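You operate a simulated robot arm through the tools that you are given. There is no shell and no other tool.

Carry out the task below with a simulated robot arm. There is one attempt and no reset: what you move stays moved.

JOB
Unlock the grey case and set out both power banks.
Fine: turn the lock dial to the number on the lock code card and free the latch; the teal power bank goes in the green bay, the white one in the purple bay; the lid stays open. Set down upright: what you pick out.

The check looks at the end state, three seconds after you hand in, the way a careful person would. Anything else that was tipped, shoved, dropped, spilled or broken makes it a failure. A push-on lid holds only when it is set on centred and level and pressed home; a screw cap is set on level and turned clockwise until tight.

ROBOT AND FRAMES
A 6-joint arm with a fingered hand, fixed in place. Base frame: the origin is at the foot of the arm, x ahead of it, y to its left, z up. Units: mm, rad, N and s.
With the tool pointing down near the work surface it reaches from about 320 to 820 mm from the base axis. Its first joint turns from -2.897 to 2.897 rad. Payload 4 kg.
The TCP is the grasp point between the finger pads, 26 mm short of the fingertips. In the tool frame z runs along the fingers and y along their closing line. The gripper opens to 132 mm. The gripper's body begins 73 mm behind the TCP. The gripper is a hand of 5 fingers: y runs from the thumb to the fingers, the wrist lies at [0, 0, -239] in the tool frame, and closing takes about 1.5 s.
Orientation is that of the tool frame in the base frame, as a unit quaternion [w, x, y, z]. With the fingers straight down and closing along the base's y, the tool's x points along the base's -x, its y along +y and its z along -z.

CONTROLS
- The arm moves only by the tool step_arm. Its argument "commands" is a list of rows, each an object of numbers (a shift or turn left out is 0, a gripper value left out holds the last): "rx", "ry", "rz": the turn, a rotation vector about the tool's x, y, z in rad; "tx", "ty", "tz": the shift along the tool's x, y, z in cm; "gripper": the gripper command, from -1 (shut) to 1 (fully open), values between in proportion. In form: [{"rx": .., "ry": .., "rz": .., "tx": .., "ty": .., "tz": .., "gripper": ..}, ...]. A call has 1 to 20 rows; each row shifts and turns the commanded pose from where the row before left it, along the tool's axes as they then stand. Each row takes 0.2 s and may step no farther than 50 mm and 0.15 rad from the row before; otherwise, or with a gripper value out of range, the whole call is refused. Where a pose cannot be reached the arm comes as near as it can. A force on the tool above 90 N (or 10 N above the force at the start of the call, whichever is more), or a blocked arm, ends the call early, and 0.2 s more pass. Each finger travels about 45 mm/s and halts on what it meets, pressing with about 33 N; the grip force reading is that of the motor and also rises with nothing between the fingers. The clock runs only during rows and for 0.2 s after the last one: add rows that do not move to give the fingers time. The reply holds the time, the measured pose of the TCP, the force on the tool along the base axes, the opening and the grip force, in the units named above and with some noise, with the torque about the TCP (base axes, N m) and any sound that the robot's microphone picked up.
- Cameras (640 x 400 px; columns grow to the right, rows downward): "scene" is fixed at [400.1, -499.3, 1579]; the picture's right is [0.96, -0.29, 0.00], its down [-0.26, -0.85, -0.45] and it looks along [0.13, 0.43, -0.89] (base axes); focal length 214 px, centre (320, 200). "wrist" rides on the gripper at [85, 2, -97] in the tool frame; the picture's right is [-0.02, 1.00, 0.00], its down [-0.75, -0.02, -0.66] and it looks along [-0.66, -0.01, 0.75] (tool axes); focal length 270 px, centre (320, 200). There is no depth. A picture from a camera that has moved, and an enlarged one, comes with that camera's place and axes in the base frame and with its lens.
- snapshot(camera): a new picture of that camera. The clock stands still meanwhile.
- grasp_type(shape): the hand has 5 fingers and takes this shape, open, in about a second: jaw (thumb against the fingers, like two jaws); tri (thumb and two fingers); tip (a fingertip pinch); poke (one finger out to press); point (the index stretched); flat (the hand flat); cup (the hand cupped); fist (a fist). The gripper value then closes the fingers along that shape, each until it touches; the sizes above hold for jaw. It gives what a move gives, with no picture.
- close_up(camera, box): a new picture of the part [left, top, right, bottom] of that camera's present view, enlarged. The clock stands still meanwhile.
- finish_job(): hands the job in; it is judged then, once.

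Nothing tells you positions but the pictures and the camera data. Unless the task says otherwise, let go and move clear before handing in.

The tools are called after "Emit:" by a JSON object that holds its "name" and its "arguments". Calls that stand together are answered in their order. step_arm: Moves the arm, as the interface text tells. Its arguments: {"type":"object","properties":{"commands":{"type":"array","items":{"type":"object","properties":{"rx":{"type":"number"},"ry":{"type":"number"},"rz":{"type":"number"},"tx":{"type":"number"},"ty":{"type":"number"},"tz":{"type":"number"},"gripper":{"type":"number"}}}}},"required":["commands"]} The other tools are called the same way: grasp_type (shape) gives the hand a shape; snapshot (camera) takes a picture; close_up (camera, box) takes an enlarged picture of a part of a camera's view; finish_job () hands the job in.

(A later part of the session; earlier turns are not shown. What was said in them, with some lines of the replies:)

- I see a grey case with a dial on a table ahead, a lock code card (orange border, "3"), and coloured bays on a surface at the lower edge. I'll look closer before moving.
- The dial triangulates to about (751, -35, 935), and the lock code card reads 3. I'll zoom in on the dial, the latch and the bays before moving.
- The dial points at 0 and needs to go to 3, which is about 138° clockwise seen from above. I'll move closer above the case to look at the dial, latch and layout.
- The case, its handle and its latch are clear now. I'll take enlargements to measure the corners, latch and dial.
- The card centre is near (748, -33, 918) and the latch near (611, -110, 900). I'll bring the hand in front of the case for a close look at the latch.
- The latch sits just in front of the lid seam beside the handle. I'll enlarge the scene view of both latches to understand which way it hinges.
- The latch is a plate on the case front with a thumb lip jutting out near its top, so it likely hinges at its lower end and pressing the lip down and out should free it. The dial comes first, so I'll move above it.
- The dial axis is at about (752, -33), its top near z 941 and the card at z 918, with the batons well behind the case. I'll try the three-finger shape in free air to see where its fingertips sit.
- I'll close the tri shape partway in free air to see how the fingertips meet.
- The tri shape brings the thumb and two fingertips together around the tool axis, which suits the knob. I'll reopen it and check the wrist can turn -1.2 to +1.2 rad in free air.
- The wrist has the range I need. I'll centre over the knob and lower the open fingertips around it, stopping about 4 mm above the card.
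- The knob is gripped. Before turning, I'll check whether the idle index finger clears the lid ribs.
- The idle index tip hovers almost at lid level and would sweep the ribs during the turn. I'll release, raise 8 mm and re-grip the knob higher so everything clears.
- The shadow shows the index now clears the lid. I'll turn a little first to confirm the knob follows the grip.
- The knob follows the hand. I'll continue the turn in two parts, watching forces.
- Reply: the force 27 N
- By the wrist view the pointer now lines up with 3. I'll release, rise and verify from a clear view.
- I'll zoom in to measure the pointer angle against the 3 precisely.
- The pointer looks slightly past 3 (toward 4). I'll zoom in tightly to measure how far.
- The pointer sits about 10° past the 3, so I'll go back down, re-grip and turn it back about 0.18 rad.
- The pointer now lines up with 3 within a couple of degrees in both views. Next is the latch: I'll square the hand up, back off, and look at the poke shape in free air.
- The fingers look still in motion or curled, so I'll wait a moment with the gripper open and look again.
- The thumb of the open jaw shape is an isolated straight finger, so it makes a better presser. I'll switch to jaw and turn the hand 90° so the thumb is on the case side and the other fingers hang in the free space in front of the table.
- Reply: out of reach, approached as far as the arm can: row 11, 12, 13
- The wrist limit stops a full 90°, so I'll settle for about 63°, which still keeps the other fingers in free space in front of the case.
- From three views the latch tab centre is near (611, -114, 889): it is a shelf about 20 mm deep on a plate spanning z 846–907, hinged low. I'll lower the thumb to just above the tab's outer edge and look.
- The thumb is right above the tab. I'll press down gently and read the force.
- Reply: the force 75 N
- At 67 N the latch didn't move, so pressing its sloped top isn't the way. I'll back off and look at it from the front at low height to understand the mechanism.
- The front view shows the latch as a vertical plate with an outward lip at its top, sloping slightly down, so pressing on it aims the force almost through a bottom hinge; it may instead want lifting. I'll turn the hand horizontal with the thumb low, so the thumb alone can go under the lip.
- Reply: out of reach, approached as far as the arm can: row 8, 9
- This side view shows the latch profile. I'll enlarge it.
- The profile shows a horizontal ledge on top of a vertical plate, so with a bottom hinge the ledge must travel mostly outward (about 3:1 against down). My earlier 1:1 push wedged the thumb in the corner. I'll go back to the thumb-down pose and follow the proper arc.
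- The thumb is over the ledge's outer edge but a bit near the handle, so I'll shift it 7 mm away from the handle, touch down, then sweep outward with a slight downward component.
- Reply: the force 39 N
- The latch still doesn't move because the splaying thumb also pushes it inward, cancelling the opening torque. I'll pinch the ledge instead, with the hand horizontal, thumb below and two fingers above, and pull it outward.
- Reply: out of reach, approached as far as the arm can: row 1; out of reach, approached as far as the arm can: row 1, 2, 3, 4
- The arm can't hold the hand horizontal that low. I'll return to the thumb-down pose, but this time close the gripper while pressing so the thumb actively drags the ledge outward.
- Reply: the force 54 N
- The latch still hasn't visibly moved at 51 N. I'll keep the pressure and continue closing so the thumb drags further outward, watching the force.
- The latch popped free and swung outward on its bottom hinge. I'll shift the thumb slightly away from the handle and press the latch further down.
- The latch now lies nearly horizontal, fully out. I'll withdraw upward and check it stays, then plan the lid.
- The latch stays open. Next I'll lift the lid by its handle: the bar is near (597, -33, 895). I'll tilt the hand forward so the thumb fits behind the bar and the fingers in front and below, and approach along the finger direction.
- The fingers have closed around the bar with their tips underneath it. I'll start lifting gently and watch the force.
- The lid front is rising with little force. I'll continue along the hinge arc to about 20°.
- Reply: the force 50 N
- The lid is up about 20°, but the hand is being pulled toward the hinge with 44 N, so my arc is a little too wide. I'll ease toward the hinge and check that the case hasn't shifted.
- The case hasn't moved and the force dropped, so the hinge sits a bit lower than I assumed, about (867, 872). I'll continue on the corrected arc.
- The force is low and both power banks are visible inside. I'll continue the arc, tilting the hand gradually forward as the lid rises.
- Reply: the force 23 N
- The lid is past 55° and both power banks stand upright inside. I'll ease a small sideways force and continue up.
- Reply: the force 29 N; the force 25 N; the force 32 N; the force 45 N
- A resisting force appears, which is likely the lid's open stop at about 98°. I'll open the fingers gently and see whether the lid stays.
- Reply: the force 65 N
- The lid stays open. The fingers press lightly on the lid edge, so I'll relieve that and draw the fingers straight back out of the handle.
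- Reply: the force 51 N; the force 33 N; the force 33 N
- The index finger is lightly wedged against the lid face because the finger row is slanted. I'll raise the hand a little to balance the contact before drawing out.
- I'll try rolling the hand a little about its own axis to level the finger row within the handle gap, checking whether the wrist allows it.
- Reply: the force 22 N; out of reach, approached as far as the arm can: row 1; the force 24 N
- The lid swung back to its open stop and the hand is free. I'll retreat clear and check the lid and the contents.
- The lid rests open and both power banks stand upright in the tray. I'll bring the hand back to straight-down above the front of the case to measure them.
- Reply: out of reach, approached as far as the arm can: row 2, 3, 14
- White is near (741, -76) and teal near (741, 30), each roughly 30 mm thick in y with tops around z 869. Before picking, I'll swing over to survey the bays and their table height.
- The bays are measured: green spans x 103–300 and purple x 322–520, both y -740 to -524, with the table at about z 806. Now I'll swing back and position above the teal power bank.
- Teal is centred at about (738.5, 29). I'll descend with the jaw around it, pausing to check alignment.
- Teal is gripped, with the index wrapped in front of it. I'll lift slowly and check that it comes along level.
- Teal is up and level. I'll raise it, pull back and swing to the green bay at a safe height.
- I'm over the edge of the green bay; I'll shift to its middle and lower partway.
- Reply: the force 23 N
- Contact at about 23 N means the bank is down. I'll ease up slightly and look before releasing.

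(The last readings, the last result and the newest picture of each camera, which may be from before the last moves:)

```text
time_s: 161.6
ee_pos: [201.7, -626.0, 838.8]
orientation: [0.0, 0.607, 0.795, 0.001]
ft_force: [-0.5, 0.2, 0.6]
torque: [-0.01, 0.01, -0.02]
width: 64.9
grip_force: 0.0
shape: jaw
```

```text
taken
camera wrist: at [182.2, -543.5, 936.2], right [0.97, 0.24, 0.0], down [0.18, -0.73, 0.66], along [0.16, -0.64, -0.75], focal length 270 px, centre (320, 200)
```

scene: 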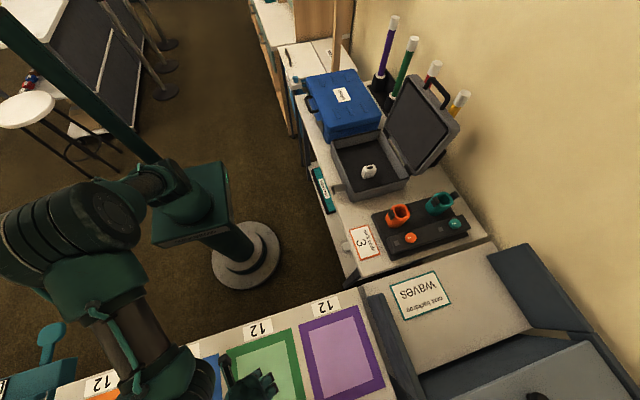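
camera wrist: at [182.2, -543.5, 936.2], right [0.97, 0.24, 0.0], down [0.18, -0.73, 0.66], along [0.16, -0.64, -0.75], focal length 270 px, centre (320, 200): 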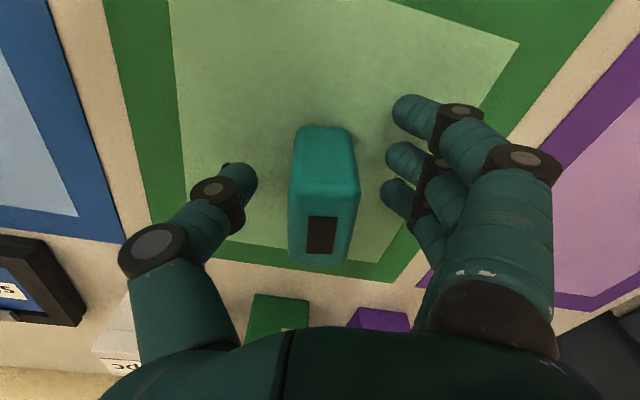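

Teal stands upright in the green bay. I'll rise straight up and check it before going back for the white one.

Emit:
{"name": "step_arm", "arguments": {"commands": [{"tz": -2.0}, {"tz": -4.0}, {"tz": -4.5}, {"tz": -4.5}, {"tz": -4.5}, {"tz": -4.5}, {"tx": 0}]}}

Emit:
{"name": "snapshot", "arguments": {"camera": "wrist"}}

```text
time_s: 163.2
ee_pos: [203.8, -626.8, 1082.2]
orientation: [0.0, 0.607, 0.795, 0.0]
ft_force: [0.2, 1.3, -0.5]
torque: [-0.01, -0.01, -0.01]
width: 64.8
grip_force: 0.1
shape: jaw
```

```text
taken
camera wrist: at [182.9, -543.8, 1179.5], right [0.97, 0.24, 0.0], down [0.18, -0.73, 0.66], along [0.16, -0.64, -0.75], focal length 270 px, centre (320, 200)
```

wrist: 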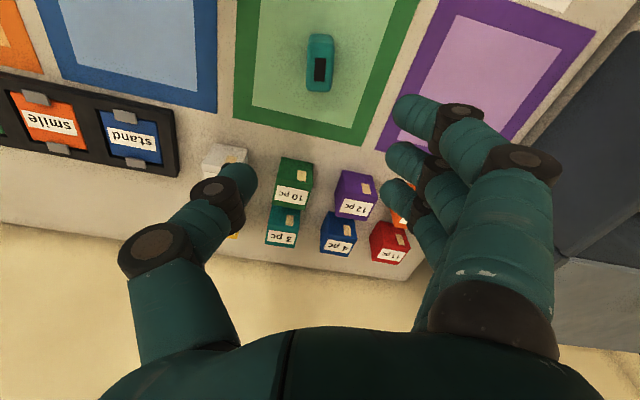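

Emit:
{"name": "step_arm", "arguments": {"commands": [{"ty": 4.78, "tx": 0.173, "rz": -0.0725}, {"ty": 4.78, "tx": 0.173, "rz": -0.0725}, {"ty": 4.78, "tx": 0.173, "rz": -0.0725}, {"ty": 4.78, "tx": 0.173, "rz": -0.0725}, {"ty": 4.78, "tx": 0.173, "rz": -0.0725}, {"ty": 4.78, "tx": 0.173, "rz": -0.0725}, {"ty": 4.78, "tx": 0.173, "rz": -0.0725}, {"ty": 4.78, "tx": 0.173, "rz": -0.0725}, {"ty": 4.78, "tx": 0.173, "rz": -0.0725}, {"ty": 4.78, "tx": 0.173, "rz": -0.0725}, {"ty": 4.78, "tx": 0.173, "rz": -0.0725}, {"ty": 4.78, "tx": 0.173, "rz": -0.0725}, {"ty": 4.78, "tx": 0.173, "rz": -0.0725}, {"ty": 4.78, "tx": 0.173, "rz": -0.0725}, {"ty": 4.78, "tx": 0.173, "rz": -0.0725}, {"ty": 4.78, "tx": 0.173, "rz": -0.0725}, {"ty": 4.78, "tx": 0.173, "rz": -0.0725}, {"ty": 4.78, "tx": 0.173, "rz": -0.0725}, {"tx": 0}]}}

Emit:
{"name": "step_arm", "arguments": {"commands": [{"tx": -2.2, "ty": -4.2}, {"tx": -2.2, "ty": -4.2, "tz": 1.0}, {"tz": 3.5}, {"tx": 0}]}}

Emit:
{"name": "snapshot", "arguments": {"camera": "wrist"}}

```text
time_s: 167.2
ee_pos: [689.5, 8.0, 1076.8]
orientation: [-0.001, 0.0, 1.0, 0.001]
ft_force: [1.5, -1.2, 1.3]
torque: [0.01, -0.03, -0.01]
width: 65.4
grip_force: 0.0
shape: jaw
```

```text
time_s: 168.2
ee_pos: [733.3, -75.3, 1034.9]
orientation: [0.0, 0.0, 1.0, 0.001]
ft_force: [-0.2, 0.2, -0.2]
torque: [0.0, 0.02, 0.0]
width: 65.2
grip_force: 0.1
shape: jaw
```

```text
taken
camera wrist: at [649.5, -72.4, 1132.1], right [0.02, 1.0, 0.0], down [0.75, -0.02, 0.66], along [0.66, -0.01, -0.75], focal length 270 px, centre (320, 200)
```

wrist: 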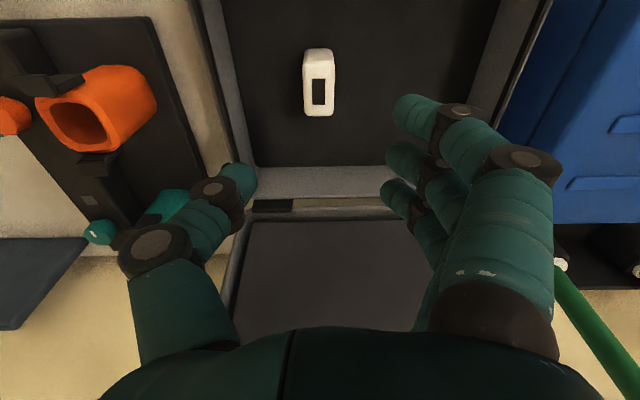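

Emit:
{"name": "close_up", "arguments": {"camera": "wrist", "box": [270, 30, 370, 130]}}

```text
4.00 times, centred on (320, 80) of wrist
camera zoom: at [649.5, -72.4, 1132.1], right [0.02, 1.0, 0.0], down [0.75, -0.02, 0.66], along [0.66, -0.01, -0.75], focal length 1081 px, centre (320, 680)
```

zoom: 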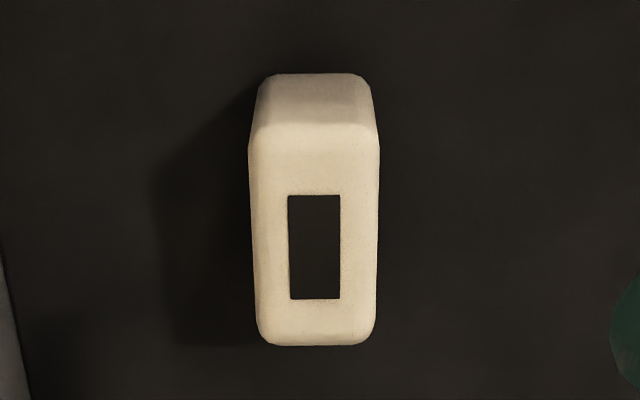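

White is square to the axes and centred at about (736, -75). I'll descend around it the same way.

Emit:
{"name": "step_arm", "arguments": {"commands": [{"tx": -0.15, "gripper": -0.05}, {"tz": 4.5}, {"tz": 4.5}, {"tz": 4.0}, {"tz": 2.5}, {"tx": 0}]}}

Emit:
{"name": "snapshot", "arguments": {"camera": "wrist"}}

```text
time_s: 169.6
ee_pos: [733.7, -72.6, 879.6]
orientation: [0.0, 0.0, 1.0, 0.001]
ft_force: [-0.6, 0.7, 0.0]
torque: [-0.02, 0.0, -0.02]
width: 63.6
grip_force: 0.1
shape: jaw
```

```text
taken
camera wrist: at [649.5, -70.4, 977.3], right [0.02, 1.0, 0.0], down [0.75, -0.02, 0.66], along [0.66, -0.01, -0.75], focal length 270 px, centre (320, 200)
```

wrist: 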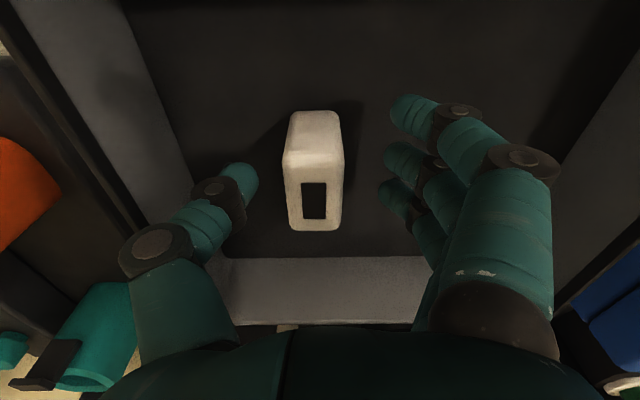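

Emit:
{"name": "step_arm", "arguments": {"commands": [{"ty": -0.3}, {"tz": 1.3}, {"tz": 1.1}, {"tx": 0}]}}

Emit:
{"name": "step_arm", "arguments": {"commands": [{"gripper": -0.25}, {"gripper": -0.35}, {"gripper": -0.45}, {"gripper": -0.55}, {"gripper": -0.7}, {}, {}, {}]}}

Emit:
{"name": "step_arm", "arguments": {"commands": [{"tz": -1.0}, {"tz": -1.5}, {"tz": -2.0}, {"tz": -3.0}, {"tz": -3.0}, {"tx": 0}]}}

Emit:
{"name": "snapshot", "arguments": {"camera": "wrist"}}

Emit:
{"name": "close_up", "arguments": {"camera": "scene", "box": [330, 80, 430, 180]}}

```text
time_s: 170.6
ee_pos: [733.9, -75.6, 856.5]
orientation: [0.0, 0.0, 1.0, 0.001]
ft_force: [0.1, 0.1, -0.5]
torque: [-0.01, 0.02, 0.01]
width: 63.7
grip_force: 0.0
shape: jaw
```

```text
time_s: 172.4
ee_pos: [734.4, -75.1, 856.1]
orientation: [0.0, 0.0, 1.0, 0.001]
ft_force: [-1.1, -0.3, 0.9]
torque: [0.02, 0.0, -0.02]
width: 18.9
grip_force: 32.9
shape: jaw
```

```text
time_s: 173.8
ee_pos: [735.7, -76.2, 962.2]
orientation: [0.0, 0.0, 1.0, 0.0]
ft_force: [0.4, 0.8, -0.3]
torque: [0.01, 0.01, -0.02]
width: 18.6
grip_force: 33.1
shape: jaw
```

```text
taken
camera wrist: at [651.2, -73.1, 1059.8], right [0.02, 1.0, 0.0], down [0.75, -0.02, 0.66], along [0.66, -0.01, -0.75], focal length 270 px, centre (320, 200)
```

wrist: 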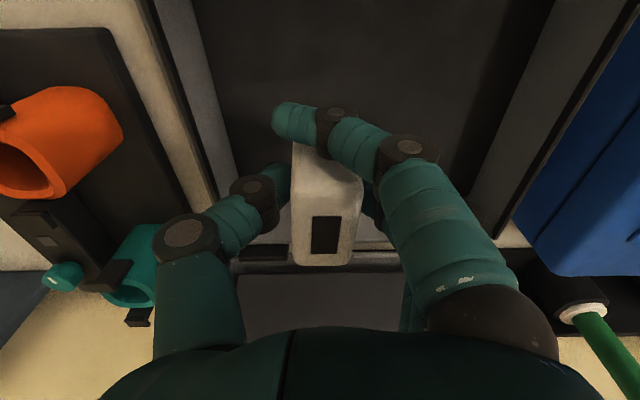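

```text
4.00 times, centred on (380, 130) of scene
camera zoom: at [400.1, -499.3, 1579.0], right [0.96, -0.29, 0.0], down [-0.26, -0.85, -0.45], along [0.13, 0.43, -0.89], focal length 858 px, centre (80, 480)
```

zoom: 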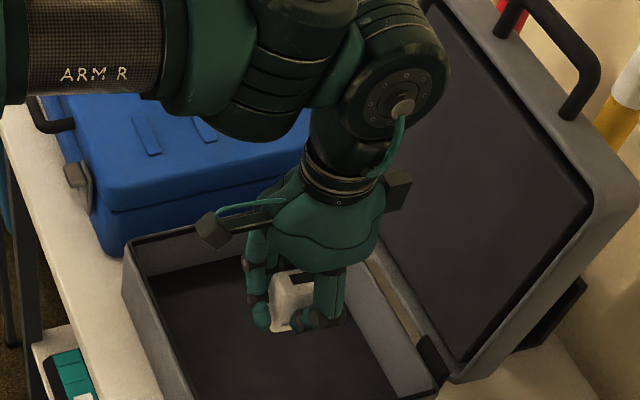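

White is up and level. I'll raise it, pull back and swing to the purple bay.

Emit:
{"name": "step_arm", "arguments": {"commands": [{"tz": -4.0}, {"tz": -4.0}, {"tz": -4.0}, {"tx": 2.8}, {"tx": 2.8}, {"tx": 0}]}}

Emit:
{"name": "step_arm", "arguments": {"commands": [{"ty": -4.72, "tx": 0.164, "rz": 0.0695}, {"ty": -4.72, "tx": 0.164, "rz": 0.0695}, {"ty": -4.72, "tx": 0.164, "rz": 0.0695}, {"ty": -4.72, "tx": 0.164, "rz": 0.0695}, {"ty": -4.72, "tx": 0.164, "rz": 0.0695}, {"ty": -4.72, "tx": 0.164, "rz": 0.0695}, {"ty": -4.72, "tx": 0.164, "rz": 0.0695}, {"ty": -4.72, "tx": 0.164, "rz": 0.0695}, {"ty": -4.72, "tx": 0.164, "rz": 0.0695}, {"ty": -4.72, "tx": 0.164, "rz": 0.0695}, {"ty": -4.72, "tx": 0.164, "rz": 0.0695}, {"ty": -4.72, "tx": 0.164, "rz": 0.0695}, {"ty": -4.72, "tx": 0.164, "rz": 0.0695}, {"tx": 0}]}}

Emit:
{"name": "snapshot", "arguments": {"camera": "wrist"}}

Emit:
{"name": "snapshot", "arguments": {"camera": "scene"}}

```text
time_s: 175.2
ee_pos: [678.5, -73.6, 1081.7]
orientation: [-0.001, -0.001, 1.0, 0.001]
ft_force: [-0.1, 0.4, -1.5]
torque: [0.02, 0.02, 0.01]
width: 18.5
grip_force: 32.9
shape: jaw
```

```text
time_s: 178.2
ee_pos: [417.8, -607.0, 1080.4]
orientation: [-0.002, 0.436, 0.9, 0.001]
ft_force: [-0.1, -0.2, -2.3]
torque: [0.01, 0.04, -0.02]
width: 18.3
grip_force: 33.4
shape: jaw
```

```text
taken
camera wrist: at [368.5, -539.6, 1177.9], right [0.8, 0.6, 0.0], down [0.45, -0.6, 0.66], along [0.4, -0.52, -0.75], focal length 270 px, centre (320, 200)
```

wrist: 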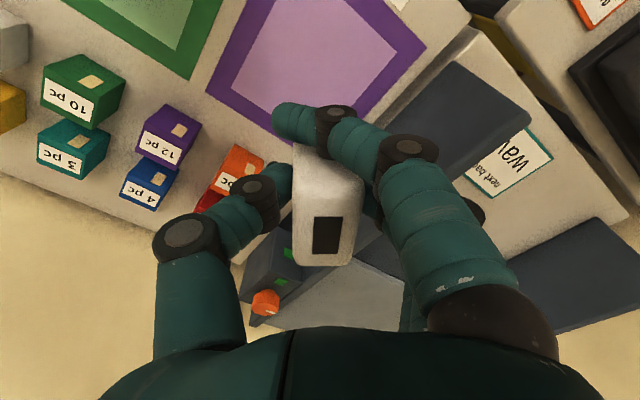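

```text
taken
```

scene: 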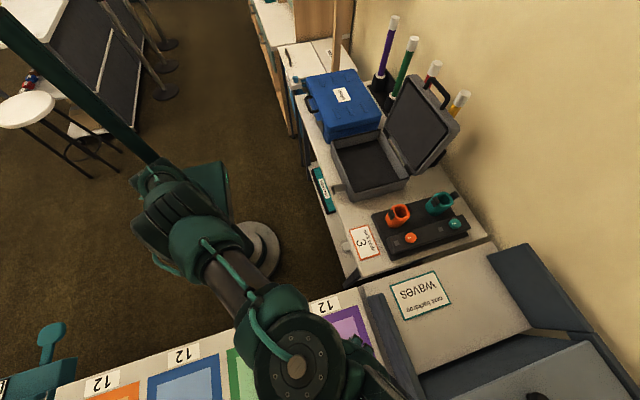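

Emit:
{"name": "step_arm", "arguments": {"commands": [{"tx": -0.73, "ty": -1.34}, {"tz": 4.5}, {"tz": 4.5}, {"tz": 4.5}, {"tz": 3.5}, {"tx": 0}]}}

Emit:
{"name": "snapshot", "arguments": {"camera": "wrist"}}

Emit:
{"name": "snapshot", "arguments": {"camera": "scene"}}

```text
time_s: 179.6
ee_pos: [414.6, -624.6, 910.0]
orientation: [-0.001, 0.436, 0.9, 0.0]
ft_force: [0.7, -0.2, -1.7]
torque: [0.0, 0.02, 0.04]
width: 18.5
grip_force: 32.6
shape: jaw
```

```text
taken
camera wrist: at [363.6, -555.6, 1007.1], right [0.8, 0.6, 0.0], down [0.45, -0.6, 0.66], along [0.4, -0.52, -0.75], focal length 270 px, centre (320, 200)
```

wrist: 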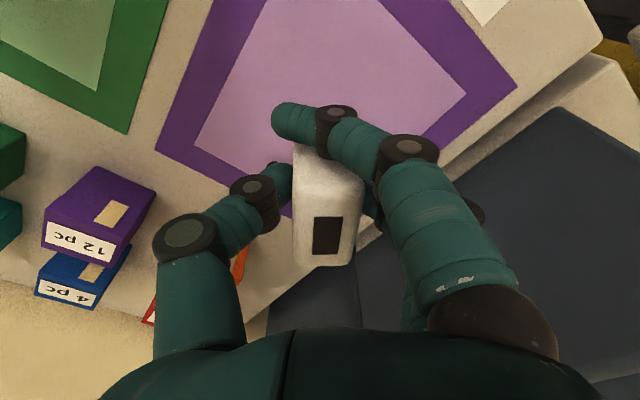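

```text
taken
```

scene: 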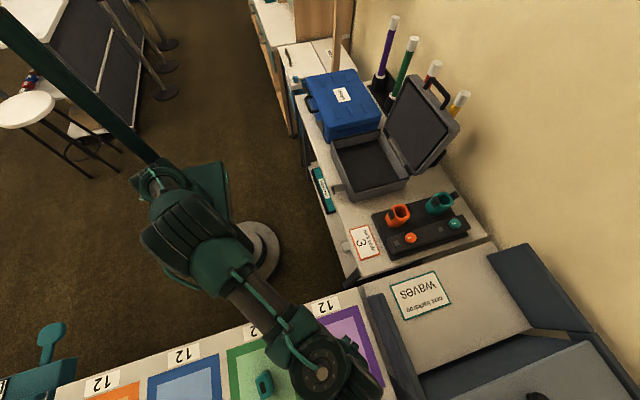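

Emit:
{"name": "step_arm", "arguments": {"commands": [{"tz": 2.0}, {"tz": 2.0}, {"tz": 1.6}, {"tx": 0}]}}

Emit:
{"name": "step_arm", "arguments": {"commands": [{"tz": 0.4}, {"tz": 0.3}, {"tx": 0}]}}

Emit:
{"name": "step_arm", "arguments": {"commands": [{"tz": 0.2}, {"tx": 0}]}}

Emit:
{"name": "step_arm", "arguments": {"commands": [{"tz": 0.2}, {"tx": 0}]}}

```text
time_s: 180.6
ee_pos: [414.0, -625.7, 853.5]
orientation: [-0.001, 0.437, 0.9, 0.0]
ft_force: [-0.4, 0.6, -2.2]
torque: [0.03, 0.01, 0.0]
width: 18.4
grip_force: 32.7
shape: jaw
```

```text
time_s: 181.4
ee_pos: [413.7, -624.2, 847.3]
orientation: [0.0, 0.436, 0.9, 0.0]
ft_force: [-0.7, 0.2, -2.6]
torque: [0.0, -0.01, 0.02]
width: 18.7
grip_force: 33.0
shape: jaw
```

```text
time_s: 182.0
ee_pos: [414.4, -624.8, 845.5]
orientation: [0.0, 0.436, 0.9, 0.0]
ft_force: [0.0, -1.2, -1.0]
torque: [0.02, 0.02, 0.01]
width: 18.8
grip_force: 32.7
shape: jaw
```

```text
time_s: 182.6
ee_pos: [413.7, -623.3, 842.7]
orientation: [-0.001, 0.436, 0.9, 0.001]
ft_force: [0.2, 0.0, -1.8]
torque: [0.01, 0.01, -0.03]
width: 18.6
grip_force: 33.2
shape: jaw
```

Emit:
{"name": "step_arm", "arguments": {"commands": [{"tz": 0.2}, {"tx": 0}]}}

Emit:
{"name": "step_arm", "arguments": {"commands": [{"tz": 0.15}, {"tx": 0}]}}

Emit:
{"name": "step_arm", "arguments": {"commands": [{"tz": 0.15}, {"tx": 0}]}}

```text
time_s: 183.2
ee_pos: [414.9, -624.2, 841.6]
orientation: [0.0, 0.436, 0.9, 0.001]
ft_force: [-0.7, 0.4, -1.6]
torque: [0.02, 0.02, 0.04]
width: 18.5
grip_force: 32.6
shape: jaw
```

```text
time_s: 183.8
ee_pos: [413.9, -624.3, 840.3]
orientation: [-0.001, 0.436, 0.9, 0.0]
ft_force: [-0.2, 1.1, -1.3]
torque: [0.02, 0.04, -0.04]
width: 18.7
grip_force: 33.1
shape: jaw
```

```text
time_s: 184.4
ee_pos: [413.8, -624.6, 839.2]
orientation: [0.0, 0.436, 0.9, 0.0]
ft_force: [-1.4, 1.3, 6.6]
torque: [0.02, -0.07, 0.0]
width: 18.3
grip_force: 32.7
shape: jaw
```

White has touched down. I'll release it gradually and rise straight up.

Emit:
{"name": "step_arm", "arguments": {"commands": [{"gripper": -0.6}, {"gripper": -0.5}, {"gripper": -0.4}, {"gripper": -0.3}, {"gripper": -0.2}, {"gripper": 0.0}, {}, {}]}}

Emit:
{"name": "snapshot", "arguments": {"camera": "wrist"}}

```text
time_s: 186.2
ee_pos: [414.4, -624.8, 838.3]
orientation: [-0.001, 0.436, 0.9, 0.0]
ft_force: [-0.6, -0.4, 0.9]
torque: [0.0, 0.01, 0.03]
width: 65.5
grip_force: 0.1
shape: jaw
```

```text
taken
camera wrist: at [363.2, -556.6, 936.1], right [0.8, 0.6, 0.0], down [0.45, -0.6, 0.66], along [0.4, -0.52, -0.75], focal length 270 px, centre (320, 200)
```

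wrist: 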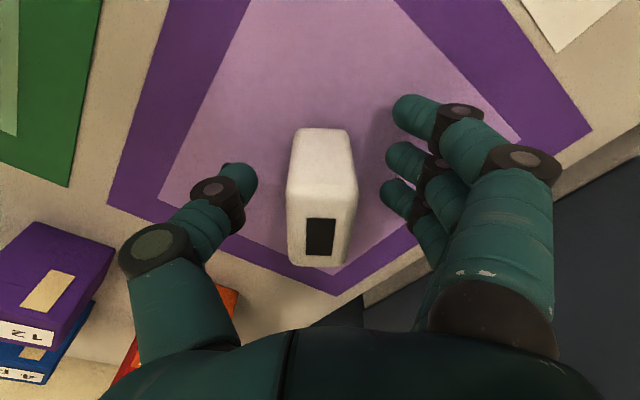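

Emit:
{"name": "step_arm", "arguments": {"commands": [{"tz": -2.0}, {"tz": -4.0}, {"tz": -4.5}, {"tz": -4.5}, {"tz": -4.5}, {"tz": -4.5}, {"tx": 0}]}}

Emit:
{"name": "step_arm", "arguments": {"commands": [{"ty": 4.5, "tx": 0.15, "rz": -0.068}, {"ty": 4.5, "tx": 0.15, "rz": -0.068}, {"ty": 4.5, "tx": 0.15, "rz": -0.068}, {"ty": 4.5, "tx": 0.15, "rz": -0.068}, {"ty": 4.5, "tx": 0.15, "rz": -0.068}, {"ty": 4.5, "tx": 0.15, "rz": -0.068}, {"ty": 4.5, "tx": 2.0, "rz": -0.068}, {"tx": 4.0}, {"tx": 4.0}, {"tx": 0}]}}

Emit:
{"name": "snapshot", "arguments": {"camera": "scene"}}

Emit:
{"name": "close_up", "arguments": {"camera": "scene", "box": [200, 280, 420, 400]}}

Emit:
{"name": "close_up", "arguments": {"camera": "scene", "box": [310, 60, 490, 280]}}

```text
time_s: 187.8
ee_pos: [413.9, -622.8, 1078.2]
orientation: [-0.001, 0.436, 0.9, 0.0]
ft_force: [0.5, -0.2, -0.2]
torque: [0.05, 0.04, 0.01]
width: 65.2
grip_force: 0.1
shape: jaw
```

```text
time_s: 190.0
ee_pos: [518.8, -336.4, 1079.2]
orientation: [0.0, 0.212, 0.977, 0.001]
ft_force: [-0.1, -0.4, -0.6]
torque: [0.02, 0.04, 0.0]
width: 65.3
grip_force: 0.0
shape: jaw
```

```text
taken
```

scene: 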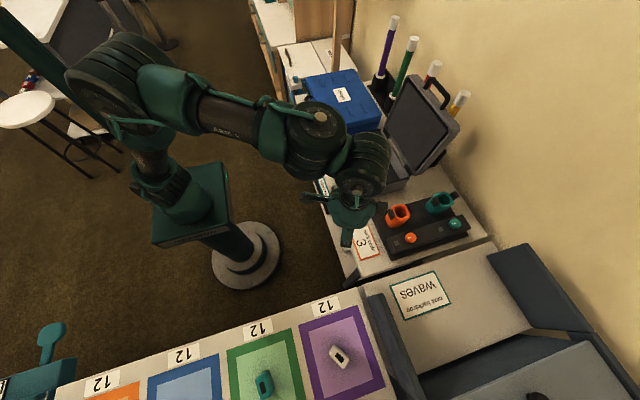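

```text
2.91 times, centred on (310, 340) of scene
camera zoom: at [400.1, -499.3, 1579.0], right [0.96, -0.29, 0.0], down [-0.26, -0.85, -0.45], along [0.13, 0.43, -0.89], focal length 624 px, centre (349, -207)
```

zoom: 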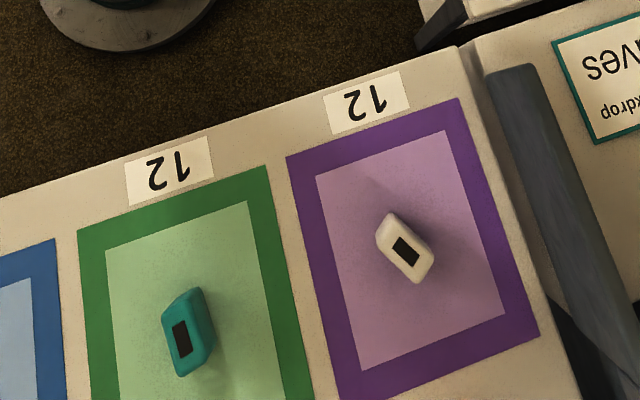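

```text
1.82 times, centred on (400, 170) of scene
camera zoom: at [400.1, -499.3, 1579.0], right [0.96, -0.29, 0.0], down [-0.26, -0.85, -0.45], along [0.13, 0.43, -0.89], focal length 390 px, centre (174, 254)
```

zoom: 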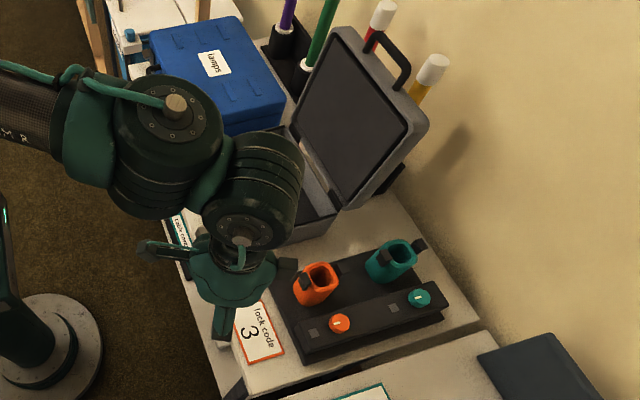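

Both power banks stand upright in their bays. I'll lift the arm clear for a final check of the case, lid and surroundings.

Emit:
{"name": "step_arm", "arguments": {"commands": [{"tz": -4.5, "tx": 2.0}, {"tz": -4.5, "tx": 2.0}, {"tz": -4.5, "tx": 2.0}, {"tz": -4.0, "tx": 2.0}, {"tx": 3.0, "ty": 3.5}, {"tx": 3.0, "ty": 3.5}, {"tx": 3.0, "ty": 3.5}, {"tx": 0}]}}

Emit:
{"name": "snapshot", "arguments": {"camera": "scene"}}

Emit:
{"name": "close_up", "arguments": {"camera": "scene", "box": [300, 60, 490, 280]}}

Emit:
{"name": "snapshot", "arguments": {"camera": "wrist"}}

```text
time_s: 191.8
ee_pos: [407.6, -169.8, 1251.7]
orientation: [0.0, 0.211, 0.977, 0.001]
ft_force: [-0.3, 0.0, 1.3]
torque: [0.01, 0.02, -0.01]
width: 65.2
grip_force: 0.1
shape: jaw
```

```text
taken
```

scene: 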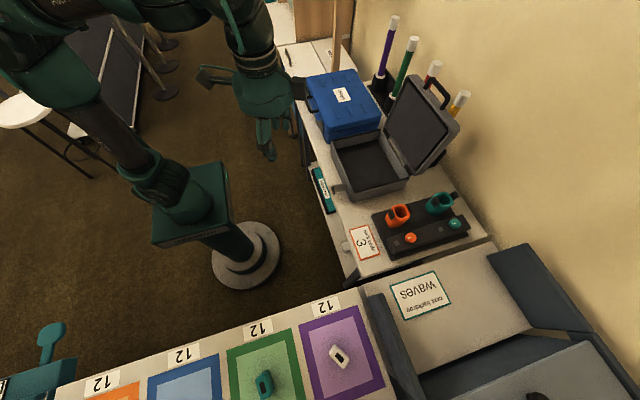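

```text
1.82 times, centred on (395, 170) of scene
camera zoom: at [400.1, -499.3, 1579.0], right [0.96, -0.29, 0.0], down [-0.26, -0.85, -0.45], along [0.13, 0.43, -0.89], focal length 390 px, centre (184, 254)
```

zoom: 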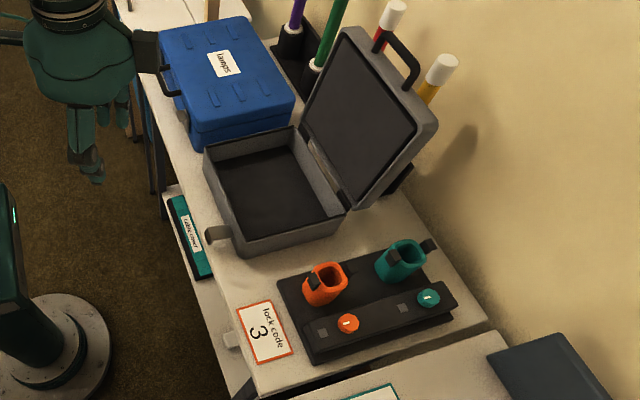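

```text
taken
camera wrist: at [331.0, -133.5, 1349.1], right [0.43, 0.9, 0.0], down [0.68, -0.33, 0.66], along [0.59, -0.28, -0.75], focal length 270 px, centre (320, 200)
```

wrist: 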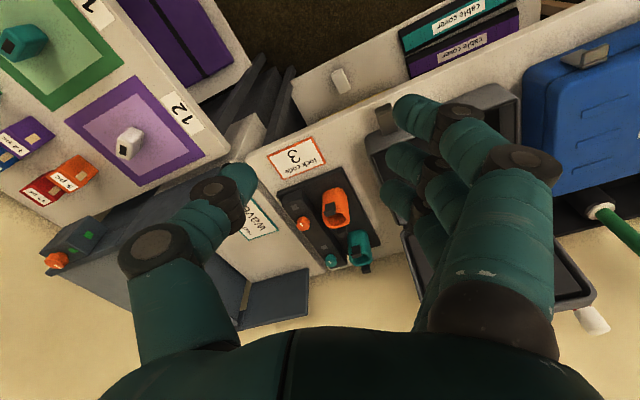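

The final view shows the case unlocked with its latch out and the lid resting open. Teal is upright in the green bay and white upright in the purple bay. Nothing else looks disturbed and the hand is clear, so I'm handing in.

Emit:
{"name": "finish_job", "arguments": {}}

```text
The job is handed in.
```

The grey case is unlocked and open, and both power banks are set out and handed in. No result from the check has come back.

- **Lock:** I turned the dial to 3, as on the lock code card. The pointer was within a couple of degrees of the 3 when I last checked. The dial can't be seen now that the lid is open.
- **Latch and lid:** The latch is free and swung fully out. The lid rests open at its stop and stayed there after I let go.
- **Power banks:** The teal one stands upright in the green bay, and the white one stands upright in the purple bay.
- **Surroundings:** In the final pictures nothing else looks moved or tipped, and the hand is clear of everything.

Freeing the latch took several tries. I pressed on it with up to about 67 N before finding the outward pull that released it. The case did not shift.
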